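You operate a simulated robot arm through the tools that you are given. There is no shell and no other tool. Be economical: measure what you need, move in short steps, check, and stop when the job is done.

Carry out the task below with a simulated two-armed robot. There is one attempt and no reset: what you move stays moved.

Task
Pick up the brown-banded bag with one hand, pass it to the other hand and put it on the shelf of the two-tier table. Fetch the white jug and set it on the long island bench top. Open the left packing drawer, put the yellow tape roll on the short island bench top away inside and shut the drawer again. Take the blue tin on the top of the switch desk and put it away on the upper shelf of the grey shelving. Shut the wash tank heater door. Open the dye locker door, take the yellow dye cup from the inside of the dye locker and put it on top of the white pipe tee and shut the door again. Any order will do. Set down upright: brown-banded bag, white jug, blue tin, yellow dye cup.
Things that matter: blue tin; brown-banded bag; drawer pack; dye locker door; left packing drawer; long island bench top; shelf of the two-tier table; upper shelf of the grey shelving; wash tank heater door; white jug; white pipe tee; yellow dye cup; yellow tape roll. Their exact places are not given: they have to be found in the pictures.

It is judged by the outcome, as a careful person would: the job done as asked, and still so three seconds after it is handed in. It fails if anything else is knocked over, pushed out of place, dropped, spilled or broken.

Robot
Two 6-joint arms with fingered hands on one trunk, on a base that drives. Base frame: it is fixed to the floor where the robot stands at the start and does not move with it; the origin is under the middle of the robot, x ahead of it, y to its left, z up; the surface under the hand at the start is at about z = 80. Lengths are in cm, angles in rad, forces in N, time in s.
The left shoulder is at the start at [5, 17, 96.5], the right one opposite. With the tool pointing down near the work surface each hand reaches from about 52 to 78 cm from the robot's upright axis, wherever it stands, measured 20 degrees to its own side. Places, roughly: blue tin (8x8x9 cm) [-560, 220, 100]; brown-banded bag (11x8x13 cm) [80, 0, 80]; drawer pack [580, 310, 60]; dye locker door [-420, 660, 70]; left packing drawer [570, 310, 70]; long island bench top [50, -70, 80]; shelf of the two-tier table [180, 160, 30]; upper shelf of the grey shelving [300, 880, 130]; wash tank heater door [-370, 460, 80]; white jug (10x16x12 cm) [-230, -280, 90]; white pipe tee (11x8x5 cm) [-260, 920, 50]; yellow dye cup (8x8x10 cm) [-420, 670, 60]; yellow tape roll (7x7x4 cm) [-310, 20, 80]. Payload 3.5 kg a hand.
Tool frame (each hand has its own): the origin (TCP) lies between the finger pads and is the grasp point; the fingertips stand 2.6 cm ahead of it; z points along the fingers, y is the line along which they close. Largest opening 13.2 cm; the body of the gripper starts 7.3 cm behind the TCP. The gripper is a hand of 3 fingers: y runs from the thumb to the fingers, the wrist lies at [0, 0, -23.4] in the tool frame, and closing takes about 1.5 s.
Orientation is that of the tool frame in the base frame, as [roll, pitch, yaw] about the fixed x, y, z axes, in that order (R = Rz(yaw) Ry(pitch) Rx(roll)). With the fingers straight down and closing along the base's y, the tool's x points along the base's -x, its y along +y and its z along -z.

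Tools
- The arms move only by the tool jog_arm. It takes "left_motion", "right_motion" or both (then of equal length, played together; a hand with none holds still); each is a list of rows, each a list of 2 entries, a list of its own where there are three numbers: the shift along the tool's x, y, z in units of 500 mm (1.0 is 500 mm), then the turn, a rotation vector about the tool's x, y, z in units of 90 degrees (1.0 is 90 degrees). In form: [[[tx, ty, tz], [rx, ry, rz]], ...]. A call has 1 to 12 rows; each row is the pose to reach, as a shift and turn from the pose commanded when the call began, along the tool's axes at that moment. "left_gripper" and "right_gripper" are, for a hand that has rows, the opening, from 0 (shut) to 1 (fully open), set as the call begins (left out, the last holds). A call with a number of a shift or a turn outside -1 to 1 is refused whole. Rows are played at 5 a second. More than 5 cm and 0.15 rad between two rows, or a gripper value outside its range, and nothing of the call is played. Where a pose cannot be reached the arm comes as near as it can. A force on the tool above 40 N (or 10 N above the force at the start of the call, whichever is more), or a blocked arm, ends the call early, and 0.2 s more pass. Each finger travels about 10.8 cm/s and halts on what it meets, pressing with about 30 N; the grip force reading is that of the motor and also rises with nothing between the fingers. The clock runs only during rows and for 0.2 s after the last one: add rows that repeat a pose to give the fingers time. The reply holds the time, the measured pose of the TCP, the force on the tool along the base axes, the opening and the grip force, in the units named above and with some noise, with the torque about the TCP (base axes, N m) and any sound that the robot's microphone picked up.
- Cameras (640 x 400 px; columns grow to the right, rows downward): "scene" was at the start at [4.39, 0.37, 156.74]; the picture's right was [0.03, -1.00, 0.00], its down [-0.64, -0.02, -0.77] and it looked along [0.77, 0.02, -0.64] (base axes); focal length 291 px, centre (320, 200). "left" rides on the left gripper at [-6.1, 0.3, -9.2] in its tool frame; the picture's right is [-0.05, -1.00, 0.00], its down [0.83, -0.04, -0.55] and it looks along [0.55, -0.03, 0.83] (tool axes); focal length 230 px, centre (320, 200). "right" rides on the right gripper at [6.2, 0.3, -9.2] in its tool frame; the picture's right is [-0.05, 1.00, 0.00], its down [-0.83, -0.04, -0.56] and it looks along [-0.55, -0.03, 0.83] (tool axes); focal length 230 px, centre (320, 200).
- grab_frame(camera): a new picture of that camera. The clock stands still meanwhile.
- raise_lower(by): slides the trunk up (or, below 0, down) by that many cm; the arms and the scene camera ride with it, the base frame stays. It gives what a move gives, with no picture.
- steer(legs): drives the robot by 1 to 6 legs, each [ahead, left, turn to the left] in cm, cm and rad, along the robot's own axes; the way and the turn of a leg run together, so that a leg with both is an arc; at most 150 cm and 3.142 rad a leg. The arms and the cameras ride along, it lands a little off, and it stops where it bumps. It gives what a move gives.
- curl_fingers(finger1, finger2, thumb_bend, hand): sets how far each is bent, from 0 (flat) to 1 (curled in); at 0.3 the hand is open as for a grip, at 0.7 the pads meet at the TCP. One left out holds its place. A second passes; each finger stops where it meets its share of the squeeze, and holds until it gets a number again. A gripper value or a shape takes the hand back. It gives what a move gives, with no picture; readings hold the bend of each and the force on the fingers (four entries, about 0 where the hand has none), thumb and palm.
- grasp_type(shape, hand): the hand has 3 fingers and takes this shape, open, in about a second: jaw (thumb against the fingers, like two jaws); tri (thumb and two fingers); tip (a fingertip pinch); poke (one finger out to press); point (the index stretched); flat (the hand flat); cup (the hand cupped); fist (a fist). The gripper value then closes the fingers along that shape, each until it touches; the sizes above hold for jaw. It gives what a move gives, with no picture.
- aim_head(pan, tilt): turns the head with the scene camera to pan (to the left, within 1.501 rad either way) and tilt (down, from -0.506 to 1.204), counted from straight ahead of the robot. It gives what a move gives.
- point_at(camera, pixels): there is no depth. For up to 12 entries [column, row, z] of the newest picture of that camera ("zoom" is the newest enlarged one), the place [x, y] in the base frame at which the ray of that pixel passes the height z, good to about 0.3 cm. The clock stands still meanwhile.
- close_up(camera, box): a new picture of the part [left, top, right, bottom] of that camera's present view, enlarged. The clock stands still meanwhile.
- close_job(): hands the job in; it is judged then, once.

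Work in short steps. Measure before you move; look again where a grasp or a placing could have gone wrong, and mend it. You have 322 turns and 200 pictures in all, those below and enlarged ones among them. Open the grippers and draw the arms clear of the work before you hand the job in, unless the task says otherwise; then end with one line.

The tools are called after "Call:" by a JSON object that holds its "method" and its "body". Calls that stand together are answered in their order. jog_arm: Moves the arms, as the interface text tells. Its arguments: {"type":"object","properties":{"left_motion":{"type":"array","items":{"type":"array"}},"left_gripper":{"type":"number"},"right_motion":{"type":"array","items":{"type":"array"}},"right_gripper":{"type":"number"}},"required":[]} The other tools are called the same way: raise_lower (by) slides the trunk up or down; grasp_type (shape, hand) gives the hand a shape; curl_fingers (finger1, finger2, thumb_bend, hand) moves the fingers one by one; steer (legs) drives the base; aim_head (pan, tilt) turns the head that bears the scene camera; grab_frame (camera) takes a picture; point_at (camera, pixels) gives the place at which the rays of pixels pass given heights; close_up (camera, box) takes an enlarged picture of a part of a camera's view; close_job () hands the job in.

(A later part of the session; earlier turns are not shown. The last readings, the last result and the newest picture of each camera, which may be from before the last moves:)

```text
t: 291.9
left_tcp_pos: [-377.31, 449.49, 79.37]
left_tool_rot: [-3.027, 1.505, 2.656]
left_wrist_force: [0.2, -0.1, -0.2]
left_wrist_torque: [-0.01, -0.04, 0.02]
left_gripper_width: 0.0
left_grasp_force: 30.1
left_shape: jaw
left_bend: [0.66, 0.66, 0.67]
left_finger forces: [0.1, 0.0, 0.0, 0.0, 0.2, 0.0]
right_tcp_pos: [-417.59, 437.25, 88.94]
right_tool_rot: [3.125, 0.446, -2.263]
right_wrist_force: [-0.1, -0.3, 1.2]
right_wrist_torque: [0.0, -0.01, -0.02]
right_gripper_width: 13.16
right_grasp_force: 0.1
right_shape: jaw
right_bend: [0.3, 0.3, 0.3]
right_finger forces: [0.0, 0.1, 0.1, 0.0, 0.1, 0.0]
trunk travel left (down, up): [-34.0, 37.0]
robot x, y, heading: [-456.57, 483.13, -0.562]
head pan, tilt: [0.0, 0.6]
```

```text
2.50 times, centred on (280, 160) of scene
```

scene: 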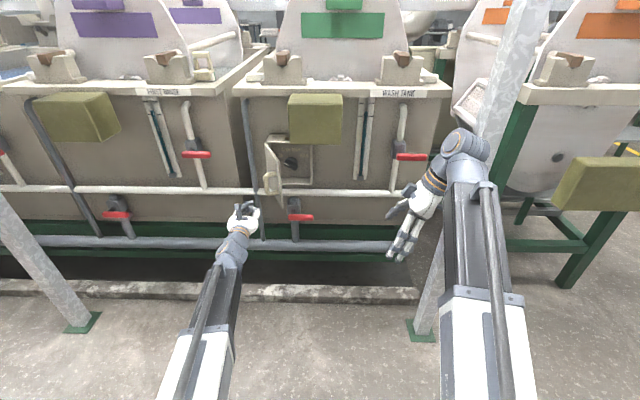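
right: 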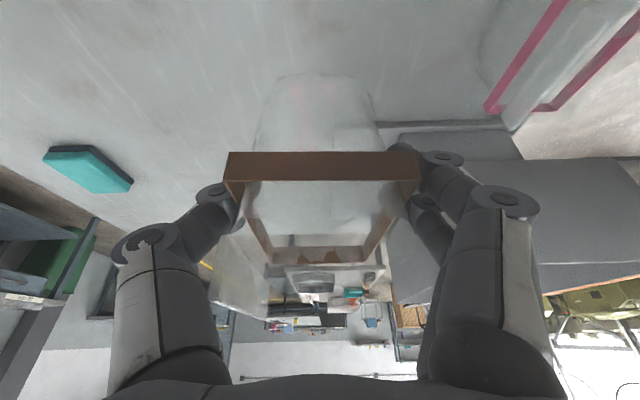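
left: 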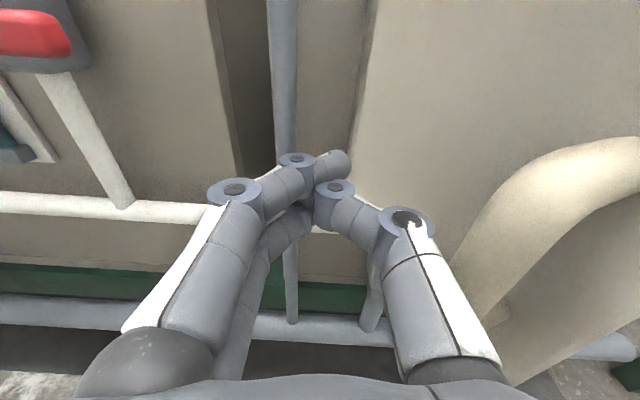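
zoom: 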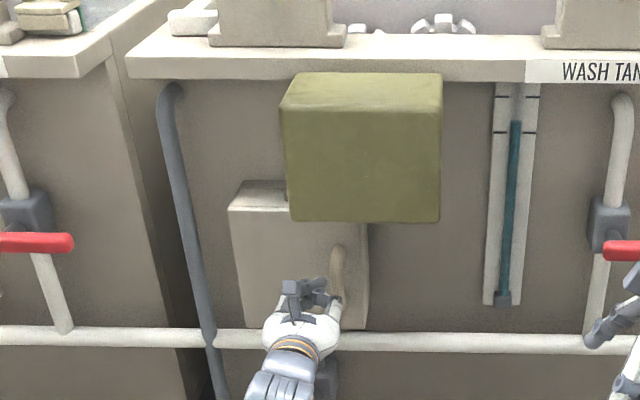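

It looks shut. I press another 2 cm to seat it, then back away and check.

Call:
{"method": "steer", "body": {"legs": [[2.5, 0, 0]]}}

Call:
{"method": "steer", "body": {"legs": [[-25, 0, 0]]}}

Call:
{"method": "close_up", "body": {"camera": "scene", "box": [180, 100, 380, 260]}}

```text
t: 292.8
left_tcp_pos: [-375.18, 448.15, 79.29]
left_tool_rot: [-3.025, 1.504, 2.656]
left_wrist_force: [0.8, -0.6, 0.2]
left_wrist_torque: [0.03, -0.02, 0.0]
left_gripper_width: 0.0
left_grasp_force: 30.4
left_shape: jaw
left_bend: [0.66, 0.66, 0.67]
left_finger forces: [0.0, 0.0, 0.0, 0.0, 0.1, 0.0]
right_tcp_pos: [-415.47, 435.99, 88.78]
right_tool_rot: [3.127, 0.444, -2.264]
right_wrist_force: [0.2, -0.1, 0.0]
right_wrist_torque: [-0.03, 0.0, -0.02]
right_gripper_width: 13.17
right_grasp_force: 0.0
right_shape: jaw
right_bend: [0.3, 0.3, 0.3]
right_finger forces: [0.0, 0.0, 0.0, 0.0, 0.1, 0.1]
trunk travel left (down, up): [-34.0, 37.0]
robot x, y, heading: [-454.4, 481.6, -0.561]
head pan, tilt: [0.0, 0.6]
```

```text
t: 294.6
left_tcp_pos: [-396.76, 461.82, 79.44]
left_tool_rot: [-3.029, 1.506, 2.655]
left_wrist_force: [0.4, -0.1, -0.6]
left_wrist_torque: [0.04, 0.01, 0.02]
left_gripper_width: 0.03
left_grasp_force: 30.0
left_shape: jaw
left_bend: [0.66, 0.66, 0.67]
left_finger forces: [0.0, 0.0, 0.0, 0.0, 0.0, 0.1]
right_tcp_pos: [-437.18, 449.68, 88.84]
right_tool_rot: [3.128, 0.446, -2.264]
right_wrist_force: [0.2, -0.4, 0.7]
right_wrist_torque: [0.05, -0.01, -0.02]
right_gripper_width: 13.22
right_grasp_force: 0.1
right_shape: jaw
right_bend: [0.3, 0.3, 0.3]
right_finger forces: [0.0, 0.0, 0.0, 0.1, 0.1, 0.0]
trunk travel left (down, up): [-34.0, 37.0]
robot x, y, heading: [-476.03, 495.17, -0.559]
head pan, tilt: [0.0, 0.6]
```

```text
2.50 times, centred on (280, 180) of scene
```

zoom: 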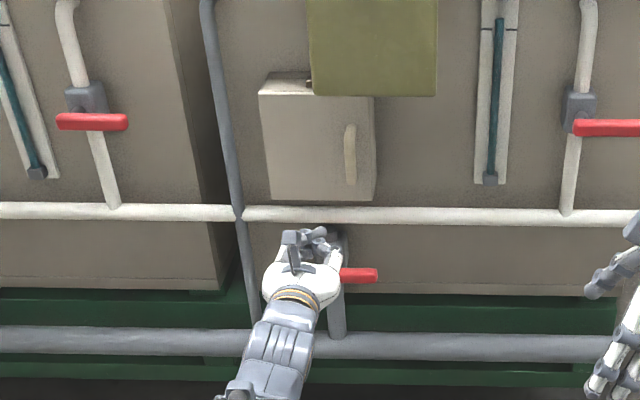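

Call:
{"method": "close_up", "body": {"camera": "scene", "box": [250, 120, 310, 185]}}

```text
6.15 times, centred on (280, 152) of scene
```

zoom: 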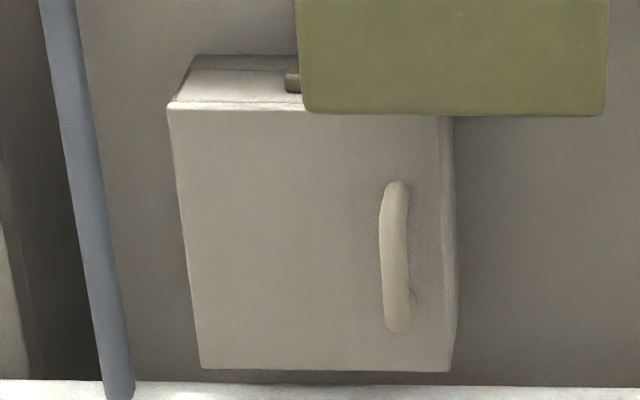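

It looks flush, but the push met no force, so I press once more until contact to be sure it is seated.

Call:
{"method": "steer", "body": {"legs": [[24, -1, 0], [3, 0, 0]]}}

Call:
{"method": "steer", "body": {"legs": [[2, 0, 0]]}}

Call:
{"method": "grab_frame", "body": {"camera": "left"}}

```text
t: 296.6
left_tcp_pos: [-376.76, 448.41, 79.23]
left_tool_rot: [-3.035, 1.499, 2.651]
left_wrist_force: [-11.4, 8.9, 2.5]
left_wrist_torque: [-0.11, -0.07, -0.21]
left_gripper_width: 0.0
left_grasp_force: 30.5
left_shape: jaw
left_bend: [0.71, 0.7, 0.75]
left_finger forces: [17.4, 0.0, 0.1, 0.0, 0.1, 0.0]
right_tcp_pos: [-417.18, 435.83, 88.98]
right_tool_rot: [3.129, 0.445, -2.263]
right_wrist_force: [-0.5, -0.1, -0.5]
right_wrist_torque: [-0.02, 0.03, 0.0]
right_gripper_width: 13.2
right_grasp_force: 0.0
right_shape: jaw
right_bend: [0.3, 0.3, 0.3]
right_finger forces: [0.1, 0.1, 0.1, 0.0, 0.1, 0.1]
trunk travel left (down, up): [-34.0, 37.0]
robot x, y, heading: [-456.3, 481.37, -0.565]
head pan, tilt: [0.0, 0.6]
stopped in leg 1: the force on the tool passed its limit at 42 N (the readings are from after the stop); the commanded pose is now the measured one
```

```text
t: 297.4
left_tcp_pos: [-375.81, 448.5, 78.93]
left_tool_rot: [-3.044, 1.495, 2.651]
left_wrist_force: [-0.2, 4.5, 0.1]
left_wrist_torque: [-0.03, -0.03, -0.06]
left_gripper_width: 0.0
left_grasp_force: 29.8
left_shape: jaw
left_bend: [0.7, 0.7, 0.75]
left_finger forces: [0.1, 0.1, 0.0, 0.1, 0.0, 0.0]
right_tcp_pos: [-416.46, 435.48, 88.94]
right_tool_rot: [3.124, 0.446, -2.264]
right_wrist_force: [-0.8, -0.3, 0.3]
right_wrist_torque: [-0.02, -0.07, -0.01]
right_gripper_width: 13.19
right_grasp_force: 0.1
right_shape: jaw
right_bend: [0.3, 0.3, 0.3]
right_finger forces: [0.0, 0.0, 0.1, 0.1, 0.0, 0.0]
trunk travel left (down, up): [-34.0, 37.0]
robot x, y, heading: [-455.64, 480.97, -0.557]
head pan, tilt: [0.0, 0.6]
stopped in leg 1: the force on the tool passed its limit at 53 N (the readings are from after the stop); the commanded pose is now the measured one
```

```text
105 pictures are left
```

left: 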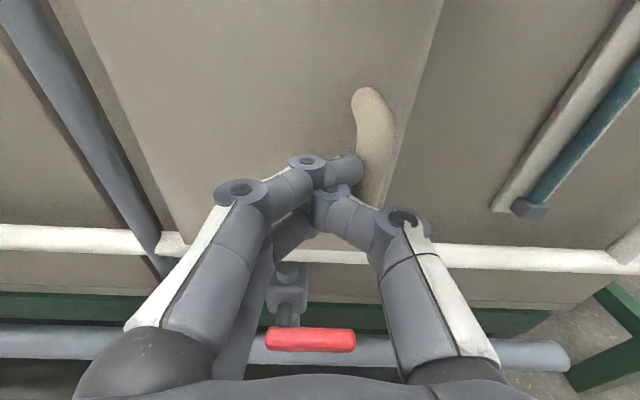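

Firm contact (over 40 N) with the door flush: the heater door is shut. I back off, bring the left hand back to pointing down, and raise the trunk.

Call:
{"method": "steer", "body": {"legs": [[-22, 0, 0]]}}

Call:
{"method": "raise_lower", "body": {"by": 30}}

Call:
{"method": "jog_arm", "body": {"left_motion": [[[0.01, 0, -0.04], [0, 0.091, 0]], [[0.02, 0, -0.08], [0, 0.182, 0]], [[0.02, 0, -0.12], [0, 0.273, 0]], [[0.02, 0, -0.16], [0, 0.364, 0]], [[0.02, 0, -0.2], [0, 0.455, 0]], [[0.02, 0, -0.25], [0, 0.546, 0]], [[0.02, 0, -0.29], [0, 0.637, 0]], [[0.02, 0, -0.33], [0, 0.728, 0]], [[0.02, 0.04, -0.36], [0, 0.819, 0]], [[0.02, 0.06, -0.38], [0, 0.91, 0]], [[0.02, 0.08, -0.4], [0, 0.96, 0]]], "left_gripper": 1}}

Call:
{"method": "aim_head", "body": {"pan": 1.4, "tilt": 0.4}}

Call:
{"method": "grab_frame", "body": {"camera": "scene"}}

```text
t: 299.1
left_tcp_pos: [-394.54, 460.76, 78.92]
left_tool_rot: [-3.048, 1.495, 2.65]
left_wrist_force: [0.5, 0.1, 0.3]
left_wrist_torque: [0.01, 0.01, -0.02]
left_gripper_width: 0.01
left_grasp_force: 30.1
left_shape: jaw
left_bend: [0.7, 0.7, 0.75]
left_finger forces: [0.1, 0.0, 0.0, 0.1, 0.0, 0.1]
right_tcp_pos: [-434.98, 447.43, 88.79]
right_tool_rot: [3.127, 0.445, -2.256]
right_wrist_force: [-0.2, -0.6, 0.7]
right_wrist_torque: [0.0, 0.02, 0.01]
right_gripper_width: 13.22
right_grasp_force: 0.1
right_shape: jaw
right_bend: [0.3, 0.3, 0.3]
right_finger forces: [0.1, 0.0, 0.1, 0.0, 0.1, 0.0]
trunk travel left (down, up): [-34.0, 37.0]
robot x, y, heading: [-474.49, 492.74, -0.553]
head pan, tilt: [0.0, 0.6]
```

```text
t: 302.1
left_tcp_pos: [-394.51, 460.81, 108.9]
left_tool_rot: [-3.05, 1.495, 2.65]
left_wrist_force: [0.0, -0.1, -0.6]
left_wrist_torque: [-0.02, 0.01, 0.01]
left_gripper_width: 0.0
left_grasp_force: 30.1
left_shape: jaw
left_bend: [0.7, 0.7, 0.75]
left_finger forces: [0.0, 0.2, 0.0, 0.1, 0.0, 0.1]
right_tcp_pos: [-435.08, 447.38, 118.88]
right_tool_rot: [3.126, 0.444, -2.257]
right_wrist_force: [-0.4, -0.9, -1.0]
right_wrist_torque: [0.01, -0.03, 0.03]
right_gripper_width: 13.19
right_grasp_force: 0.0
right_shape: jaw
right_bend: [0.3, 0.3, 0.3]
right_finger forces: [0.1, 0.1, 0.0, 0.0, 0.0, 0.0]
trunk travel left (down, up): [-64.0, 7.0]
robot x, y, heading: [-474.29, 492.77, -0.557]
head pan, tilt: [0.0, 0.6]
```

```text
t: 304.5
left_tcp_pos: [-409.63, 474.84, 110.7]
left_tool_rot: [2.872, -0.005, 2.561]
left_wrist_force: [-0.1, 0.1, -0.5]
left_wrist_torque: [0.04, 0.01, -0.01]
left_gripper_width: 13.21
left_grasp_force: 0.0
left_shape: jaw
left_bend: [0.3, 0.3, 0.3]
left_finger forces: [0.0, 0.0, 0.0, 0.0, 0.0, 0.0]
left hand out of reach, approached as far as the arm can: row 1, 2, 3, 4, 5, 6, 7, 8, 9, 10, 11
right_tcp_pos: [-435.02, 447.42, 118.8]
right_tool_rot: [3.124, 0.446, -2.257]
right_wrist_force: [0.2, -0.2, -0.6]
right_wrist_torque: [-0.02, -0.03, 0.0]
right_gripper_width: 13.17
right_grasp_force: 0.0
right_shape: jaw
right_bend: [0.3, 0.3, 0.3]
right_finger forces: [0.0, 0.0, 0.1, 0.0, 0.0, 0.0]
trunk travel left (down, up): [-64.0, 7.0]
robot x, y, heading: [-474.08, 492.51, -0.555]
head pan, tilt: [0.0, 0.6]
```

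```text
t: 306.0
left_tcp_pos: [-409.58, 474.94, 110.73]
left_tool_rot: [2.873, -0.002, 2.561]
left_wrist_force: [0.5, -0.1, -0.5]
left_wrist_torque: [0.0, -0.02, -0.01]
left_gripper_width: 13.19
left_grasp_force: 0.0
left_shape: jaw
left_bend: [0.3, 0.3, 0.3]
left_finger forces: [0.1, 0.0, 0.1, 0.1, 0.1, 0.0]
right_tcp_pos: [-434.9, 447.47, 118.94]
right_tool_rot: [3.126, 0.443, -2.257]
right_wrist_force: [-0.4, 0.7, 0.7]
right_wrist_torque: [0.02, 0.03, 0.0]
right_gripper_width: 13.18
right_grasp_force: 0.0
right_shape: jaw
right_bend: [0.3, 0.3, 0.3]
right_finger forces: [0.0, 0.1, 0.1, 0.1, 0.1, 0.0]
trunk travel left (down, up): [-64.0, 7.0]
robot x, y, heading: [-474.52, 492.73, -0.557]
head pan, tilt: [1.4, 0.4]
```

```text
104 pictures are left
```

scene: 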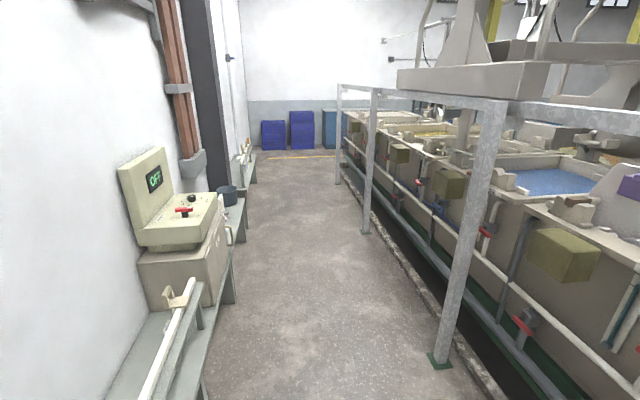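

The dye locker is the beige box on the wall bench at (190,265), below the control panel. I turn north, go on 110 while shifting right, then look at its front.

Call:
{"method": "steer", "body": {"legs": [[0, 0, 0.78], [0, 0, 0.78], [60, -30, 0], [40, -12, 0]]}}

Call:
{"method": "aim_head", "body": {"pan": 0.8, "tilt": 0.5}}

Call:
{"method": "grab_frame", "body": {"camera": "scene"}}

```text
t: 316.0
left_tcp_pos: [-366.16, 619.77, 110.77]
left_tool_rot: [2.872, -0.003, -2.16]
left_wrist_force: [0.4, 0.5, 1.0]
left_wrist_torque: [0.01, 0.0, -0.02]
left_gripper_width: 13.18
left_grasp_force: 0.1
left_shape: jaw
left_bend: [0.3, 0.3, 0.3]
left_finger forces: [0.1, 0.1, 0.1, 0.0, 0.1, 0.0]
right_tcp_pos: [-339.04, 594.04, 118.92]
right_tool_rot: [3.127, 0.446, -0.695]
right_wrist_force: [-0.3, -0.9, 1.2]
right_wrist_torque: [-0.01, -0.05, 0.01]
right_gripper_width: 13.17
right_grasp_force: 0.1
right_shape: jaw
right_bend: [0.3, 0.3, 0.3]
right_finger forces: [0.0, 0.0, 0.0, 0.0, 0.0, 0.0]
trunk travel left (down, up): [-64.0, 7.0]
robot x, y, heading: [-384.57, 555.54, 1.009]
head pan, tilt: [1.4, 0.4]
```

```text
t: 317.0
left_tcp_pos: [-366.29, 619.69, 110.74]
left_tool_rot: [2.873, -0.002, -2.159]
left_wrist_force: [0.8, 0.7, 0.0]
left_wrist_torque: [-0.01, -0.02, 0.01]
left_gripper_width: 13.16
left_grasp_force: 0.1
left_shape: jaw
left_bend: [0.3, 0.3, 0.3]
left_finger forces: [0.1, 0.1, 0.1, 0.0, 0.0, 0.0]
right_tcp_pos: [-339.08, 594.04, 118.76]
right_tool_rot: [3.127, 0.447, -0.695]
right_wrist_force: [-0.1, -0.3, 0.1]
right_wrist_torque: [-0.03, 0.0, 0.02]
right_gripper_width: 13.21
right_grasp_force: 0.1
right_shape: jaw
right_bend: [0.3, 0.3, 0.3]
right_finger forces: [0.1, 0.0, 0.0, 0.0, 0.1, 0.0]
trunk travel left (down, up): [-64.0, 7.0]
robot x, y, heading: [-384.36, 554.98, 1.011]
head pan, tilt: [0.799, 0.499]
```

```text
103 pictures are left
```

scene: 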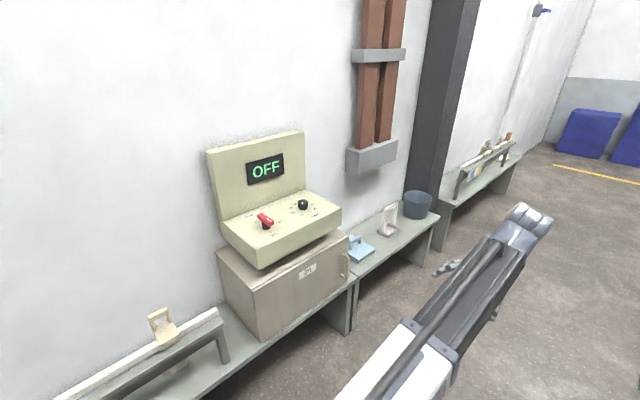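

The locker front faces the walkway with its label at (308,272) and handle at its right edge (345,268). I zoom and measure.

Call:
{"method": "close_up", "body": {"camera": "scene", "box": [200, 120, 400, 350]}}

Call:
{"method": "point_at", "body": {"camera": "scene", "pixels": [[262, 340, 50], [350, 277, 50], [253, 289, 80], [348, 236, 80], [262, 340, 55], [350, 277, 55], [253, 289, 77], [345, 270, 65], [351, 333, 0], [205, 400, 50]]}}

```text
1.74 times, centred on (300, 235) of scene
```

zoom: 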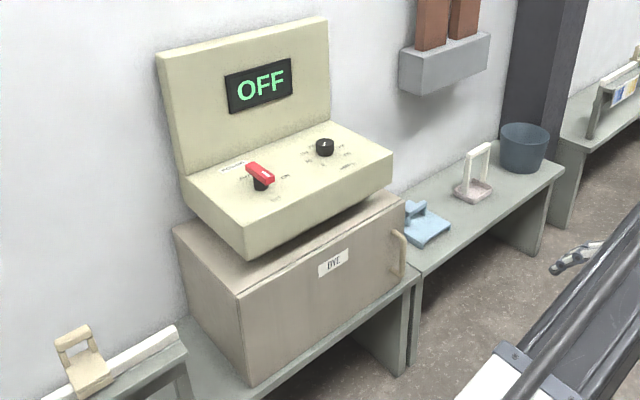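

```text
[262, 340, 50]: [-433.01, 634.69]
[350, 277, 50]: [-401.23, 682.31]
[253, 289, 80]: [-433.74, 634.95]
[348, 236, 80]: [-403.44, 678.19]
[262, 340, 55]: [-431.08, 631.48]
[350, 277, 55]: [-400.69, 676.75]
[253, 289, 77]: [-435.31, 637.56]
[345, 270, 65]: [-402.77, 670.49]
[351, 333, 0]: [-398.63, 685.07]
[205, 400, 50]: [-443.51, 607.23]
```

Locker front plane is at u≈-706, hinge side at v≈299, handle at v≈346, z 50–80. I'll use the left hand from north of the handle: drive 105 on, shift right 8, turn left to face the wall.

Call:
{"method": "steer", "body": {"legs": [[105, -10, 0], [0, 0, 0.78], [0, 0, 0.78]]}}

Call:
{"method": "aim_head", "body": {"pan": 0.3, "tilt": 0.7}}

Call:
{"method": "grab_frame", "body": {"camera": "scene"}}

```text
t: 326.5
left_tcp_pos: [-383.17, 657.91, 110.72]
left_tool_rot: [2.873, -0.002, -0.63]
left_wrist_force: [-0.2, -0.6, -0.3]
left_wrist_torque: [0.01, -0.01, -0.01]
left_gripper_width: 13.2
left_grasp_force: 0.0
left_shape: jaw
left_bend: [0.3, 0.3, 0.3]
left_finger forces: [0.0, 0.0, 0.1, 0.0, 0.0, 0.1]
right_tcp_pos: [-356.52, 684.32, 118.88]
right_tool_rot: [3.126, 0.445, 0.836]
right_wrist_force: [0.5, -0.8, -0.3]
right_wrist_torque: [0.0, -0.01, 0.02]
right_gripper_width: 13.19
right_grasp_force: 0.2
right_shape: jaw
right_bend: [0.3, 0.3, 0.3]
right_finger forces: [0.0, 0.0, 0.0, 0.1, 0.0, 0.0]
trunk travel left (down, up): [-64.0, 7.0]
robot x, y, heading: [-319.2, 636.89, 2.536]
head pan, tilt: [0.799, 0.499]
```

```text
t: 327.4
left_tcp_pos: [-383.34, 657.94, 110.67]
left_tool_rot: [2.872, -0.002, -0.629]
left_wrist_force: [0.3, 0.3, -0.5]
left_wrist_torque: [-0.02, -0.01, -0.01]
left_gripper_width: 13.18
left_grasp_force: 0.0
left_shape: jaw
left_bend: [0.3, 0.3, 0.3]
left_finger forces: [0.0, 0.1, 0.1, 0.0, 0.0, 0.1]
right_tcp_pos: [-356.63, 684.09, 118.83]
right_tool_rot: [3.127, 0.444, 0.836]
right_wrist_force: [0.4, -0.3, -0.7]
right_wrist_torque: [0.0, -0.02, -0.03]
right_gripper_width: 13.18
right_grasp_force: 0.1
right_shape: jaw
right_bend: [0.3, 0.3, 0.3]
right_finger forces: [0.0, 0.1, 0.0, 0.0, 0.0, 0.1]
trunk travel left (down, up): [-64.0, 7.0]
robot x, y, heading: [-319.12, 636.6, 2.535]
head pan, tilt: [0.3, 0.7]
```

```text
101 pictures are left
```

scene: 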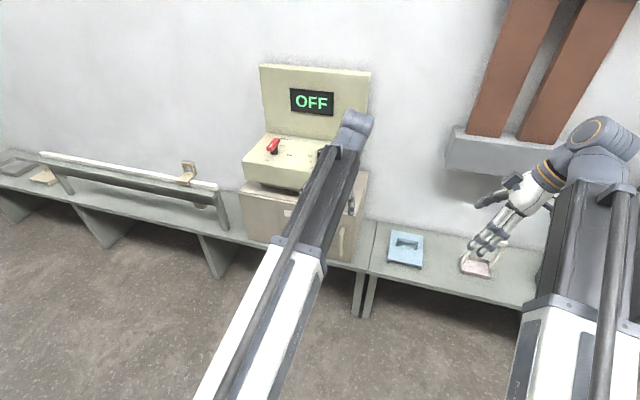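

Call:
{"method": "close_up", "body": {"camera": "scene", "box": [230, 150, 390, 280]}}

Call:
{"method": "grab_frame", "body": {"camera": "left"}}

```text
3.08 times, centred on (310, 215) of scene
```

zoom: 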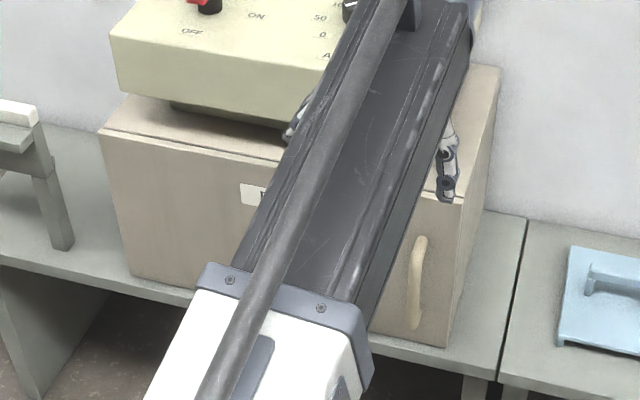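

```text
99 pictures are left
```

left: 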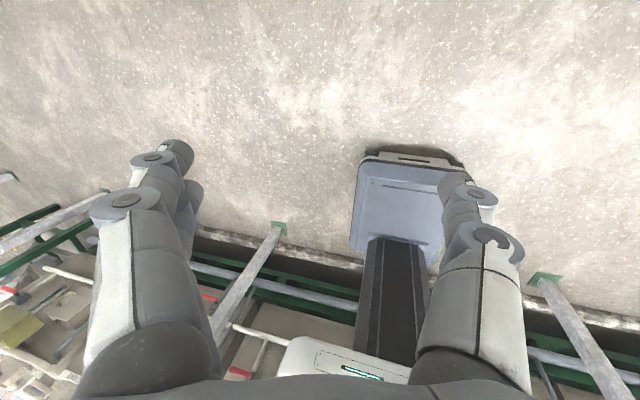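

Call:
{"method": "point_at", "body": {"camera": "zoom", "pixels": [[424, 240, 70], [424, 240, 72], [414, 326, 58], [414, 326, 60], [424, 240, 68], [414, 326, 56], [419, 285, 65], [419, 285, 63], [443, 344, 50], [458, 205, 80]]}}

```text
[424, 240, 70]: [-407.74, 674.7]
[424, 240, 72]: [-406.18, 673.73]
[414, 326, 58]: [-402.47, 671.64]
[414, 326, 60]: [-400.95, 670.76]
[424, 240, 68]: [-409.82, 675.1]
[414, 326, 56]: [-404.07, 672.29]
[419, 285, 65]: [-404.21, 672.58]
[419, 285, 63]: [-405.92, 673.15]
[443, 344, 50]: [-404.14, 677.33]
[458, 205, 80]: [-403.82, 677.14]
```

The handle is a vertical bar at F≈89, L≈19, z 58–75. I lower the trunk 20 and swing the left hand to point forward in front of it.

Call:
{"method": "raise_lower", "body": {"by": -20}}

Call:
{"method": "jog_arm", "body": {"left_motion": [[[-0.024, -0.012, 0.043], [0.012, -0.09, -0.012]], [[-0.047, -0.024, 0.087], [0.024, -0.181, -0.024]], [[-0.071, -0.036, 0.13], [0.037, -0.271, -0.037]], [[-0.095, -0.048, 0.173], [0.049, -0.361, -0.049]], [[-0.118, -0.06, 0.216], [0.061, -0.451, -0.061]], [[-0.142, -0.071, 0.26], [0.073, -0.542, -0.073]], [[-0.165, -0.083, 0.303], [0.085, -0.632, -0.085]], [[-0.189, -0.095, 0.346], [0.097, -0.722, -0.097]], [[-0.213, -0.107, 0.39], [0.11, -0.812, -0.11]], [[-0.236, -0.119, 0.433], [0.122, -0.903, -0.122]], [[-0.26, -0.131, 0.476], [0.134, -0.993, -0.134]], [[-0.26, -0.131, 0.476], [0.134, -0.993, -0.134]]], "left_gripper": 0.6}}

Call:
{"method": "grab_frame", "body": {"camera": "left"}}

Call:
{"method": "grab_frame", "body": {"camera": "scene"}}

```text
t: 329.6
left_tcp_pos: [-383.31, 658.0, 90.79]
left_tool_rot: [2.871, -0.002, -0.631]
left_wrist_force: [-0.3, -0.1, -0.2]
left_wrist_torque: [-0.05, 0.01, -0.02]
left_gripper_width: 13.2
left_grasp_force: 0.0
left_shape: jaw
left_bend: [0.3, 0.3, 0.3]
left_finger forces: [0.0, 0.0, 0.0, 0.1, 0.0, 0.0]
right_tcp_pos: [-356.57, 684.24, 98.83]
right_tool_rot: [3.126, 0.444, 0.837]
right_wrist_force: [-0.6, -0.5, 0.3]
right_wrist_torque: [-0.02, 0.02, 0.02]
right_gripper_width: 13.2
right_grasp_force: 0.1
right_shape: jaw
right_bend: [0.3, 0.3, 0.3]
right_finger forces: [0.1, 0.1, 0.0, 0.0, 0.0, 0.1]
trunk travel left (down, up): [-44.0, 27.0]
robot x, y, heading: [-319.2, 637.01, 2.535]
head pan, tilt: [0.3, 0.7]
```

```text
t: 332.2
left_tcp_pos: [-394.97, 664.01, 66.4]
left_tool_rot: [2.973, 1.564, -0.819]
left_wrist_force: [-0.2, -0.3, 0.3]
left_wrist_torque: [0.04, -0.01, -0.02]
left_gripper_width: 7.97
left_grasp_force: 0.0
left_shape: jaw
left_bend: [0.71, 0.71, 0.71]
left_finger forces: [0.0, 0.0, 0.1, 0.0, 0.0, 0.1]
left hand out of reach, approached as far as the arm can: row 2, 3, 4, 5, 6, 7, 10, 11, 12
right_tcp_pos: [-356.52, 684.09, 98.83]
right_tool_rot: [3.126, 0.445, 0.836]
right_wrist_force: [-0.4, 0.5, 0.0]
right_wrist_torque: [-0.01, 0.0, -0.04]
right_gripper_width: 13.19
right_grasp_force: 0.0
right_shape: jaw
right_bend: [0.3, 0.3, 0.3]
right_finger forces: [0.0, 0.1, 0.1, 0.0, 0.1, 0.0]
trunk travel left (down, up): [-44.0, 27.0]
robot x, y, heading: [-319.33, 637.51, 2.536]
head pan, tilt: [0.3, 0.7]
```

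```text
98 pictures are left
```

left: 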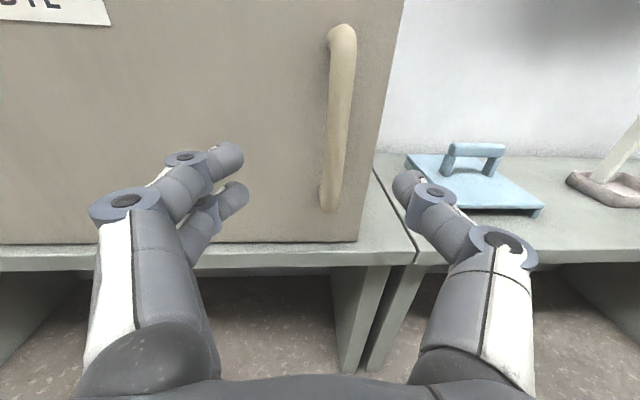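

```text
97 pictures are left
```

scene: 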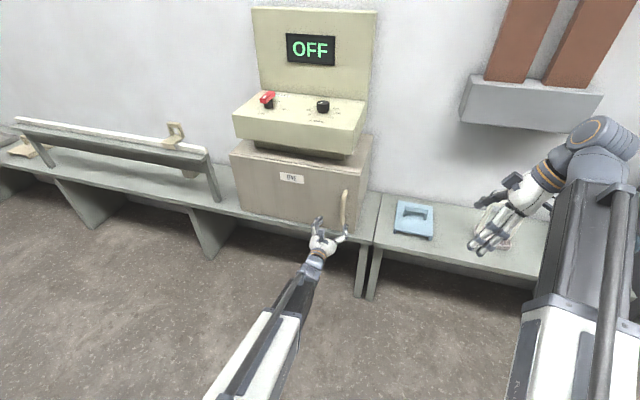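

The handle is at column 340 between the fingers (230–410). I shift right 1.8 cm and advance 10.5 cm around it, then close.

Call:
{"method": "jog_arm", "body": {"left_motion": [[[0, -0.018, 0.05], [0, 0, 0]], [[0, -0.036, 0.1], [0, 0, 0]], [[0, -0.036, 0.16], [0, 0, 0]], [[0, -0.036, 0.21], [0, 0, 0]], [[0, -0.036, 0.21], [0, 0, 0]]]}}

Call:
{"method": "grab_frame", "body": {"camera": "left"}}

```text
t: 333.4
left_tcp_pos: [-403.24, 670.29, 66.47]
left_tool_rot: [3.067, 1.563, -0.725]
left_wrist_force: [13.4, -10.9, 0.0]
left_wrist_torque: [0.04, 0.03, 0.86]
left_gripper_width: 7.87
left_grasp_force: 0.1
left_shape: jaw
left_bend: [0.72, 0.72, 0.71]
left_finger forces: [9.1, 7.3, 0.0, 0.1, 0.0, 0.0]
left hand out of reach, approached as far as the arm can: row 1, 2, 3, 4, 5
right_tcp_pos: [-356.56, 684.09, 98.87]
right_tool_rot: [3.127, 0.445, 0.836]
right_wrist_force: [0.6, -0.6, 0.8]
right_wrist_torque: [-0.01, -0.01, -0.01]
right_gripper_width: 13.22
right_grasp_force: 0.1
right_shape: jaw
right_bend: [0.3, 0.3, 0.3]
right_finger forces: [0.0, 0.0, 0.1, 0.1, 0.0, 0.1]
trunk travel left (down, up): [-44.0, 27.0]
robot x, y, heading: [-319.17, 636.93, 2.537]
head pan, tilt: [0.3, 0.7]
```

```text
96 pictures are left
```

left: 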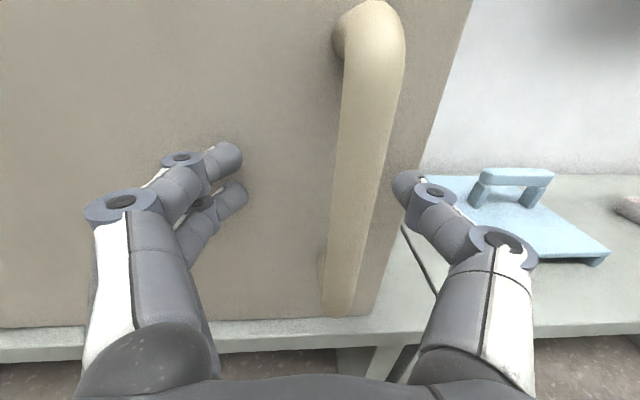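

The bar is between thumb and fingers; the fingertips just touch the door. I back 0.5 cm and close on the bar.

Call:
{"method": "jog_arm", "body": {"left_motion": [[[0, -0.02, -0.01], [0, 0, 0]], [[0, -0.02, -0.01], [0, 0, 0]], [[0, -0.02, -0.01], [0, 0, 0]], [[0, -0.02, -0.01], [0, 0, 0]], [[0, -0.02, -0.01], [0, 0, 0]], [[0, -0.02, -0.01], [0, 0, 0]], [[0, -0.02, -0.01], [0, 0, 0]]], "left_gripper": 0}}

Call:
{"method": "grab_frame", "body": {"camera": "left"}}

```text
t: 334.4
left_tcp_pos: [-402.32, 671.12, 66.74]
left_tool_rot: [2.64, 1.558, -1.169]
left_wrist_force: [10.5, 13.8, -2.1]
left_wrist_torque: [0.04, 0.09, 0.22]
left_gripper_width: 0.31
left_grasp_force: 29.8
left_shape: jaw
left_bend: [0.76, 0.76, 0.75]
left_finger forces: [0.1, 0.0, 0.0, 0.1, 15.9, 0.0]
left hand out of reach, approached as far as the arm can: row 1, 2, 3, 4, 5
right_tcp_pos: [-356.36, 684.37, 98.86]
right_tool_rot: [3.124, 0.445, 0.832]
right_wrist_force: [0.7, 0.5, -0.3]
right_wrist_torque: [-0.02, -0.02, 0.01]
right_gripper_width: 13.18
right_grasp_force: 0.0
right_shape: jaw
right_bend: [0.3, 0.3, 0.3]
right_finger forces: [0.0, 0.1, 0.0, 0.0, 0.0, 0.0]
trunk travel left (down, up): [-44.0, 27.0]
robot x, y, heading: [-319.42, 637.2, 2.529]
head pan, tilt: [0.3, 0.7]
stopped in row 5 (left hand): the force on the tool passed its limit at 41 N (the readings are from after the stop); the commanded pose is now the measured one
```

```text
95 pictures are left
```

left: 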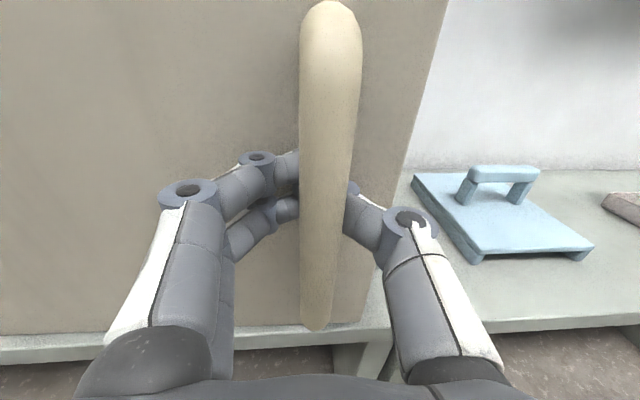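

The fingers have closed behind the bar, hooking it. I pull straight back with the arm in small steps, following the arc slightly left.

Call:
{"method": "jog_arm", "body": {"left_motion": [[[0, 0.0, -0.04], [0, 0, 0]], [[0, 0.005, -0.08], [0, 0, 0]], [[0, 0.01, -0.12], [0, 0, 0]], [[0, 0.015, -0.16], [0, 0, 0]], [[0, 0.02, -0.2], [0, 0, 0]], [[0, 0.03, -0.25], [0, 0, 0]], [[0, 0.04, -0.3], [0, 0, 0]]]}}

Call:
{"method": "grab_frame", "body": {"camera": "scene"}}

```text
t: 336.0
left_tcp_pos: [-392.24, 659.83, 66.86]
left_tool_rot: [2.82, 1.559, -0.981]
left_wrist_force: [0.8, 0.6, 0.9]
left_wrist_torque: [0.02, -0.03, 0.0]
left_gripper_width: 0.35
left_grasp_force: 30.2
left_shape: jaw
left_bend: [0.76, 0.76, 0.67]
left_finger forces: [0.0, 0.0, 0.1, 0.0, 0.2, 0.0]
right_tcp_pos: [-356.37, 684.29, 98.92]
right_tool_rot: [3.127, 0.445, 0.834]
right_wrist_force: [-0.6, -0.3, 0.1]
right_wrist_torque: [-0.02, 0.02, 0.0]
right_gripper_width: 13.21
right_grasp_force: 0.2
right_shape: jaw
right_bend: [0.3, 0.3, 0.3]
right_finger forces: [0.1, 0.1, 0.1, 0.0, 0.0, 0.0]
trunk travel left (down, up): [-44.0, 27.0]
robot x, y, heading: [-319.68, 637.21, 2.537]
head pan, tilt: [0.3, 0.7]
```

```text
94 pictures are left
```

scene: 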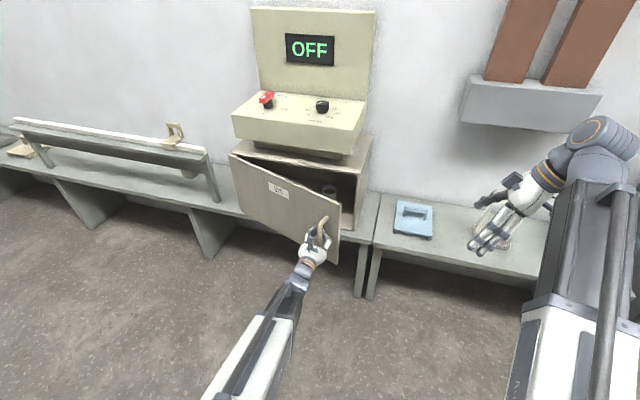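

The door opens and the cup is visible inside at (328,190). I keep pulling back and left.

Call:
{"method": "jog_arm", "body": {"left_motion": [[[0, 0.03, -0.04], [0, 0, 0]], [[0, 0.06, -0.08], [0, 0, 0]], [[0, 0.09, -0.12], [0, 0, 0]], [[0, 0.13, -0.16], [0, 0, 0]], [[0, 0.17, -0.2], [0, 0, 0]], [[0, 0.22, -0.23], [0, 0, 0]]]}}

Call:
{"method": "grab_frame", "body": {"camera": "scene"}}

```text
t: 337.4
left_tcp_pos: [-388.87, 645.42, 67.2]
left_tool_rot: [2.564, 1.557, -1.254]
left_wrist_force: [15.6, 2.6, 3.8]
left_wrist_torque: [0.04, -0.13, 0.58]
left_gripper_width: 0.31
left_grasp_force: 29.7
left_shape: jaw
left_bend: [0.76, 0.76, 0.73]
left_finger forces: [0.0, 0.0, 0.0, 0.0, 15.1, 0.0]
right_tcp_pos: [-356.2, 684.37, 98.94]
right_tool_rot: [3.125, 0.446, 0.832]
right_wrist_force: [1.7, -0.3, 0.3]
right_wrist_torque: [-0.03, 0.02, 0.0]
right_gripper_width: 13.19
right_grasp_force: 0.1
right_shape: jaw
right_bend: [0.3, 0.3, 0.3]
right_finger forces: [0.1, 0.0, 0.0, 0.0, 0.0, 0.0]
trunk travel left (down, up): [-44.0, 27.0]
robot x, y, heading: [-319.58, 637.25, 2.532]
head pan, tilt: [0.3, 0.7]
stopped in row 6 (left hand): the force on the tool passed its limit at 50 N (the readings are from after the stop); the commanded pose is now the measured one
```

```text
93 pictures are left
```

scene: 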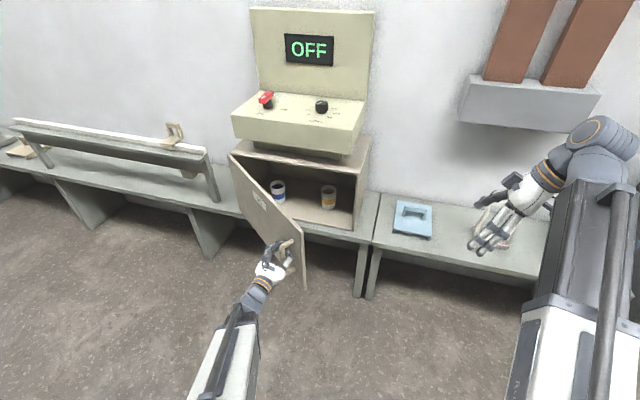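

The door is about 50° open; two cups are inside, the yellow-banded one at (328,197). I open the hand and draw it back off the bar.

Call:
{"method": "jog_arm", "body": {"left_motion": [[[0, -0.01, 0], [0, 0, 0]], [[0, -0.01, 0], [0, 0, 0]], [[0, -0.01, 0], [0, 0, 0]], [[0, -0.01, 0], [0, 0, 0]], [[0, -0.01, 0], [0, 0, 0]], [[0, -0.01, -0.05], [0, 0, 0]], [[0, -0.01, -0.11], [0, 0, 0]], [[0, -0.01, -0.17], [0, 0, 0]]], "left_gripper": 0.7}}

Call:
{"method": "grab_frame", "body": {"camera": "scene"}}

```text
t: 339.2
left_tcp_pos: [-382.73, 640.63, 66.59]
left_tool_rot: [2.587, 1.559, -1.231]
left_wrist_force: [0.4, 1.0, -0.6]
left_wrist_torque: [0.02, -0.03, -0.03]
left_gripper_width: 9.22
left_grasp_force: 0.0
left_shape: jaw
left_bend: [0.68, 0.68, 0.64]
left_finger forces: [0.1, 0.0, 0.1, 0.1, 0.1, 0.0]
left hand out of reach, approached as far as the arm can: row 8
right_tcp_pos: [-356.24, 684.28, 98.77]
right_tool_rot: [3.127, 0.445, 0.834]
right_wrist_force: [0.1, -0.3, 0.3]
right_wrist_torque: [0.02, 0.03, -0.03]
right_gripper_width: 13.19
right_grasp_force: 0.1
right_shape: jaw
right_bend: [0.3, 0.3, 0.3]
right_finger forces: [0.0, 0.0, 0.0, 0.0, 0.1, 0.1]
trunk travel left (down, up): [-44.0, 27.0]
robot x, y, heading: [-319.07, 637.18, 2.536]
head pan, tilt: [0.3, 0.7]
```

```text
92 pictures are left
```

scene: 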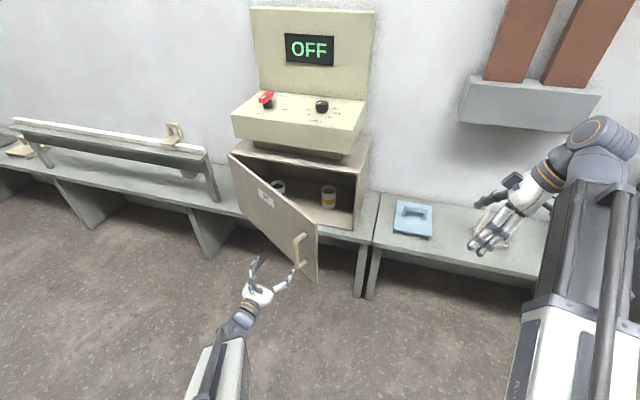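

Call:
{"method": "point_at", "body": {"camera": "scene", "pixels": [[317, 282, 50], [317, 230, 80], [328, 208, 51], [328, 188, 61], [278, 203, 51], [232, 155, 80], [355, 228, 51], [303, 250, 66]]}}

Call:
{"method": "close_up", "body": {"camera": "scene", "box": [220, 130, 390, 290]}}

```text
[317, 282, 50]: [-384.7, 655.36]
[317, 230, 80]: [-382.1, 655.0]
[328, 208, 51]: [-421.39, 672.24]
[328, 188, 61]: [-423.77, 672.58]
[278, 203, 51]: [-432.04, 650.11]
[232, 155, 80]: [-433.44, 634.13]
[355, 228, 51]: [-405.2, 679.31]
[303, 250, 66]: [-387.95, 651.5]
```

```text
2.50 times, centred on (305, 210) of scene
```

zoom: 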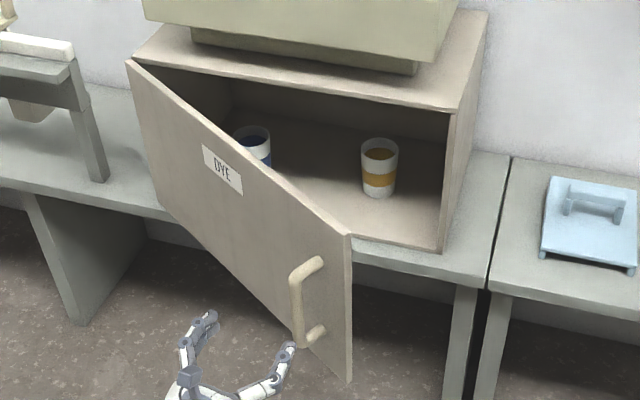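

Cup with yellow dye at F≈105, L≈30; the door's free edge at F≈64, L≈22 (32° open). I close the fingers, bring the hand to the right of the free edge and in beside it, to push the door wider from inside.

Call:
{"method": "jog_arm", "body": {"left_motion": [[[0, -0.09, 0.01], [0, 0, 0]], [[0, -0.18, 0.02], [0, 0, 0]], [[0, -0.27, 0.02], [0, 0, 0]], [[0, -0.36, 0.02], [0, 0, 0]], [[0, -0.44, 0.02], [0, 0, 0]], [[0, -0.5, 0.05], [0, 0, 0]], [[0, -0.5, 0.14], [0, 0, 0]], [[0, -0.5, 0.23], [0, 0, 0]], [[0, -0.5, 0.32], [0, 0, 0]], [[0, -0.5, 0.41], [0, 0, 0]], [[0, -0.5, 0.47], [0, 0, 0]]], "left_gripper": 0}}

Call:
{"method": "grab_frame", "body": {"camera": "scene"}}

```text
t: 341.6
left_tcp_pos: [-390.24, 669.92, 67.19]
left_tool_rot: [2.985, 1.541, -0.903]
left_wrist_force: [0.0, -0.6, -0.9]
left_wrist_torque: [0.02, -0.02, -0.02]
left_gripper_width: 0.0
left_grasp_force: 29.7
left_shape: jaw
left_bend: [0.66, 0.66, 0.67]
left_finger forces: [0.0, 0.0, 0.1, 0.0, 0.1, 0.1]
left hand out of reach, approached as far as the arm can: row 1, 2, 3, 4, 5, 6, 7, 8, 9, 10, 11
right_tcp_pos: [-356.33, 684.23, 98.75]
right_tool_rot: [3.125, 0.445, 0.833]
right_wrist_force: [-0.2, 0.1, -0.3]
right_wrist_torque: [0.02, 0.0, -0.01]
right_gripper_width: 13.18
right_grasp_force: 0.0
right_shape: jaw
right_bend: [0.3, 0.3, 0.3]
right_finger forces: [0.1, 0.0, 0.1, 0.0, 0.0, 0.0]
trunk travel left (down, up): [-44.0, 27.0]
robot x, y, heading: [-319.51, 637.11, 2.535]
head pan, tilt: [0.3, 0.7]
```

```text
90 pictures are left
```

scene: 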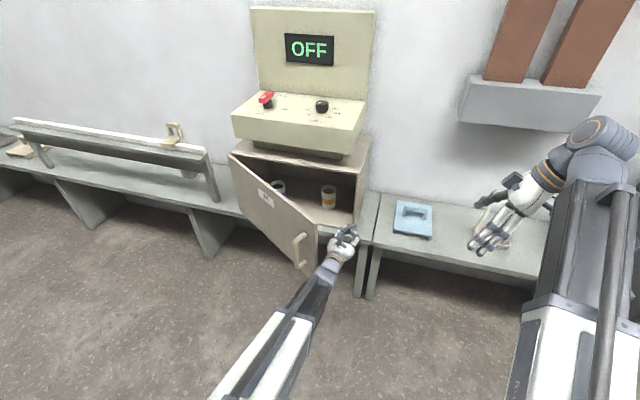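

The hand is right of the free edge. Now I sweep left to push the door open.

Call:
{"method": "jog_arm", "body": {"left_motion": [[[0, 0.07, 0.0], [0, 0, 0]], [[0, 0.14, 0.0], [0, 0, 0]], [[0, 0.21, 0.0], [0, 0, 0]], [[0, 0.28, 0.0], [0, 0, 0]], [[0, 0.35, 0.0], [0, 0, 0]], [[0, 0.42, 0.0], [0, 0, 0]], [[0, 0.5, 0.0], [0, 0, 0]], [[0, 0.58, 0.0], [0, 0, 0]]]}}

Call:
{"method": "grab_frame", "body": {"camera": "scene"}}

```text
t: 342.1
left_tcp_pos: [-392.27, 667.73, 67.31]
left_tool_rot: [2.911, 1.539, -0.991]
left_wrist_force: [2.4, 1.2, -0.5]
left_wrist_torque: [0.07, 0.08, 0.47]
left_gripper_width: 0.0
left_grasp_force: 29.9
left_shape: jaw
left_bend: [0.66, 0.66, 0.67]
left_finger forces: [0.0, 0.0, 0.0, 0.0, 0.0, 0.0]
right_tcp_pos: [-356.36, 684.27, 98.85]
right_tool_rot: [3.125, 0.443, 0.834]
right_wrist_force: [-0.2, 0.2, 0.2]
right_wrist_torque: [0.0, 0.01, 0.0]
right_gripper_width: 13.2
right_grasp_force: 0.0
right_shape: jaw
right_bend: [0.3, 0.3, 0.3]
right_finger forces: [0.0, 0.0, 0.1, 0.0, 0.0, 0.0]
trunk travel left (down, up): [-44.0, 27.0]
robot x, y, heading: [-319.2, 637.19, 2.529]
head pan, tilt: [0.3, 0.7]
stopped in row 2 (left hand): the force on the tool passed its limit at 59 N (the readings are from after the stop); the commanded pose is now the measured one
```

```text
89 pictures are left
```

scene: 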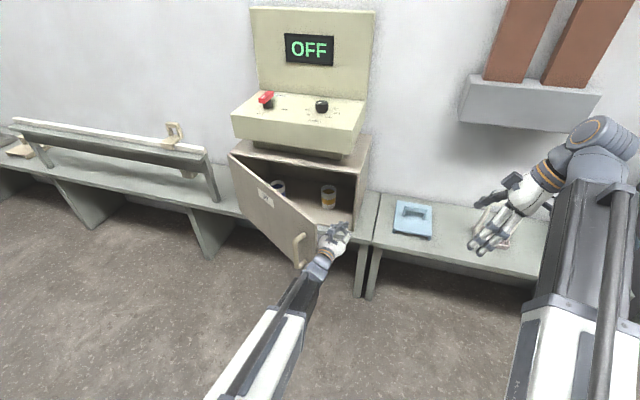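

Pushing sideways on the edge jams. I'll instead turn the hand 45° left so the fingers lie inside the door, then push it back toward me and left.

Call:
{"method": "jog_arm", "body": {"left_motion": [[[0, -0.05, 0.0], [0, 0, 0]], [[0, -0.06, 0.02], [-0.09, 0, 0]], [[0, -0.06, 0.04], [-0.18, 0, 0]], [[0, -0.06, 0.06], [-0.27, 0, 0]], [[0, -0.06, 0.06], [-0.36, 0, 0]], [[0, -0.06, 0.06], [-0.45, 0, 0]], [[0, -0.06, 0.06], [-0.5, 0, 0]]]}}

Call:
{"method": "grab_frame", "body": {"camera": "scene"}}

```text
t: 343.7
left_tcp_pos: [-391.28, 668.76, 67.51]
left_tool_rot: [2.906, 1.538, -0.958]
left_wrist_force: [-0.2, 0.1, -0.5]
left_wrist_torque: [0.0, 0.02, 0.0]
left_gripper_width: 0.01
left_grasp_force: 30.2
left_shape: jaw
left_bend: [0.66, 0.66, 0.67]
left_finger forces: [0.0, 0.0, 0.0, 0.1, 0.1, 0.0]
left hand out of reach, approached as far as the arm can: row 2, 3, 4, 5, 6, 7
right_tcp_pos: [-356.27, 684.32, 98.89]
right_tool_rot: [3.126, 0.446, 0.833]
right_wrist_force: [0.0, -0.7, -0.2]
right_wrist_torque: [0.05, -0.02, -0.01]
right_gripper_width: 13.21
right_grasp_force: 0.0
right_shape: jaw
right_bend: [0.3, 0.3, 0.3]
right_finger forces: [0.0, 0.0, 0.1, 0.0, 0.0, 0.0]
trunk travel left (down, up): [-44.0, 27.0]
robot x, y, heading: [-319.22, 637.23, 2.531]
head pan, tilt: [0.3, 0.7]
```

```text
88 pictures are left
```

scene: 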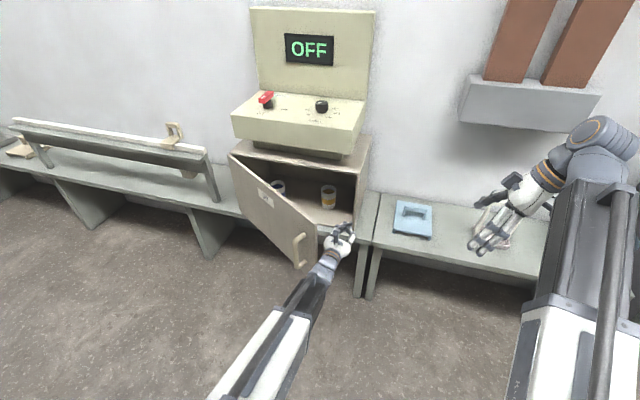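

The arm can't yaw that way here. Instead I'll hook the door's inner face from above with the hand pointing down: raise the trunk 20 and turn the left hand down, right of the free edge.

Call:
{"method": "raise_lower", "body": {"by": 20}}

Call:
{"method": "jog_arm", "body": {"left_motion": [[[-0.02, 0, -0.01], [0, 0.091, 0]], [[-0.04, 0, -0.02], [0, 0.182, 0]], [[-0.06, 0, -0.03], [0, 0.273, 0]], [[-0.08, 0, -0.04], [0, 0.364, 0]], [[-0.1, 0, -0.05], [0, 0.455, 0]], [[-0.11, 0, -0.06], [0, 0.546, 0]], [[-0.12, 0, -0.07], [0, 0.637, 0]], [[-0.12, 0, -0.08], [0, 0.728, 0]], [[-0.12, 0.02, -0.08], [0, 0.819, 0]], [[-0.12, 0.06, -0.08], [0, 0.91, 0]], [[-0.12, 0.12, -0.08], [0, 0.98, 0]], [[-0.12, 0.16, -0.08], [0, 0.98, 0]]]}}

Call:
{"method": "grab_frame", "body": {"camera": "scene"}}

```text
t: 345.9
left_tcp_pos: [-391.38, 668.93, 87.5]
left_tool_rot: [2.909, 1.538, -0.96]
left_wrist_force: [0.1, 0.3, -0.6]
left_wrist_torque: [-0.01, -0.05, 0.0]
left_gripper_width: 0.0
left_grasp_force: 30.0
left_shape: jaw
left_bend: [0.66, 0.66, 0.67]
left_finger forces: [0.0, 0.0, 0.0, 0.1, 0.0, 0.0]
right_tcp_pos: [-356.32, 684.16, 118.86]
right_tool_rot: [3.126, 0.444, 0.832]
right_wrist_force: [1.0, 0.4, -0.9]
right_wrist_torque: [0.0, 0.0, 0.02]
right_gripper_width: 13.2
right_grasp_force: 0.1
right_shape: jaw
right_bend: [0.3, 0.3, 0.3]
right_finger forces: [0.0, 0.0, 0.1, 0.1, 0.0, 0.0]
trunk travel left (down, up): [-64.0, 7.0]
robot x, y, heading: [-319.32, 636.98, 2.533]
head pan, tilt: [0.3, 0.7]
```

```text
t: 348.5
left_tcp_pos: [-393.64, 660.55, 93.77]
left_tool_rot: [3.135, -0.001, -0.727]
left_wrist_force: [-0.2, 0.1, 0.1]
left_wrist_torque: [0.0, -0.03, -0.03]
left_gripper_width: 0.02
left_grasp_force: 30.4
left_shape: jaw
left_bend: [0.66, 0.66, 0.67]
left_finger forces: [0.1, 0.0, 0.0, 0.0, 0.0, 0.0]
left hand out of reach, approached as far as the arm can: row 3
right_tcp_pos: [-356.31, 684.33, 118.78]
right_tool_rot: [3.126, 0.444, 0.832]
right_wrist_force: [-0.2, -0.3, -0.2]
right_wrist_torque: [0.02, -0.04, 0.0]
right_gripper_width: 13.19
right_grasp_force: 0.1
right_shape: jaw
right_bend: [0.3, 0.3, 0.3]
right_finger forces: [0.0, 0.0, 0.0, 0.1, 0.0, 0.0]
trunk travel left (down, up): [-64.0, 7.0]
robot x, y, heading: [-319.24, 636.97, 2.53]
head pan, tilt: [0.3, 0.7]
```

```text
87 pictures are left
```

scene: 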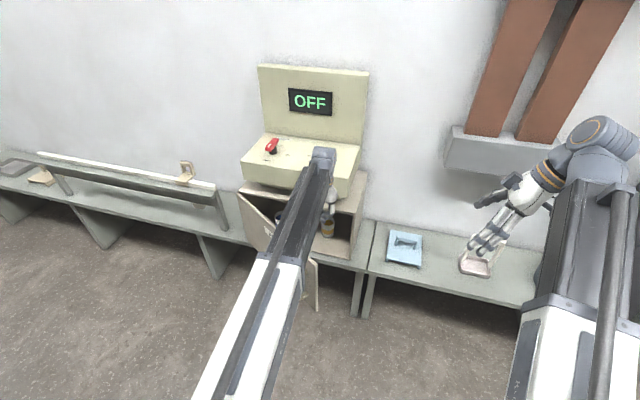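

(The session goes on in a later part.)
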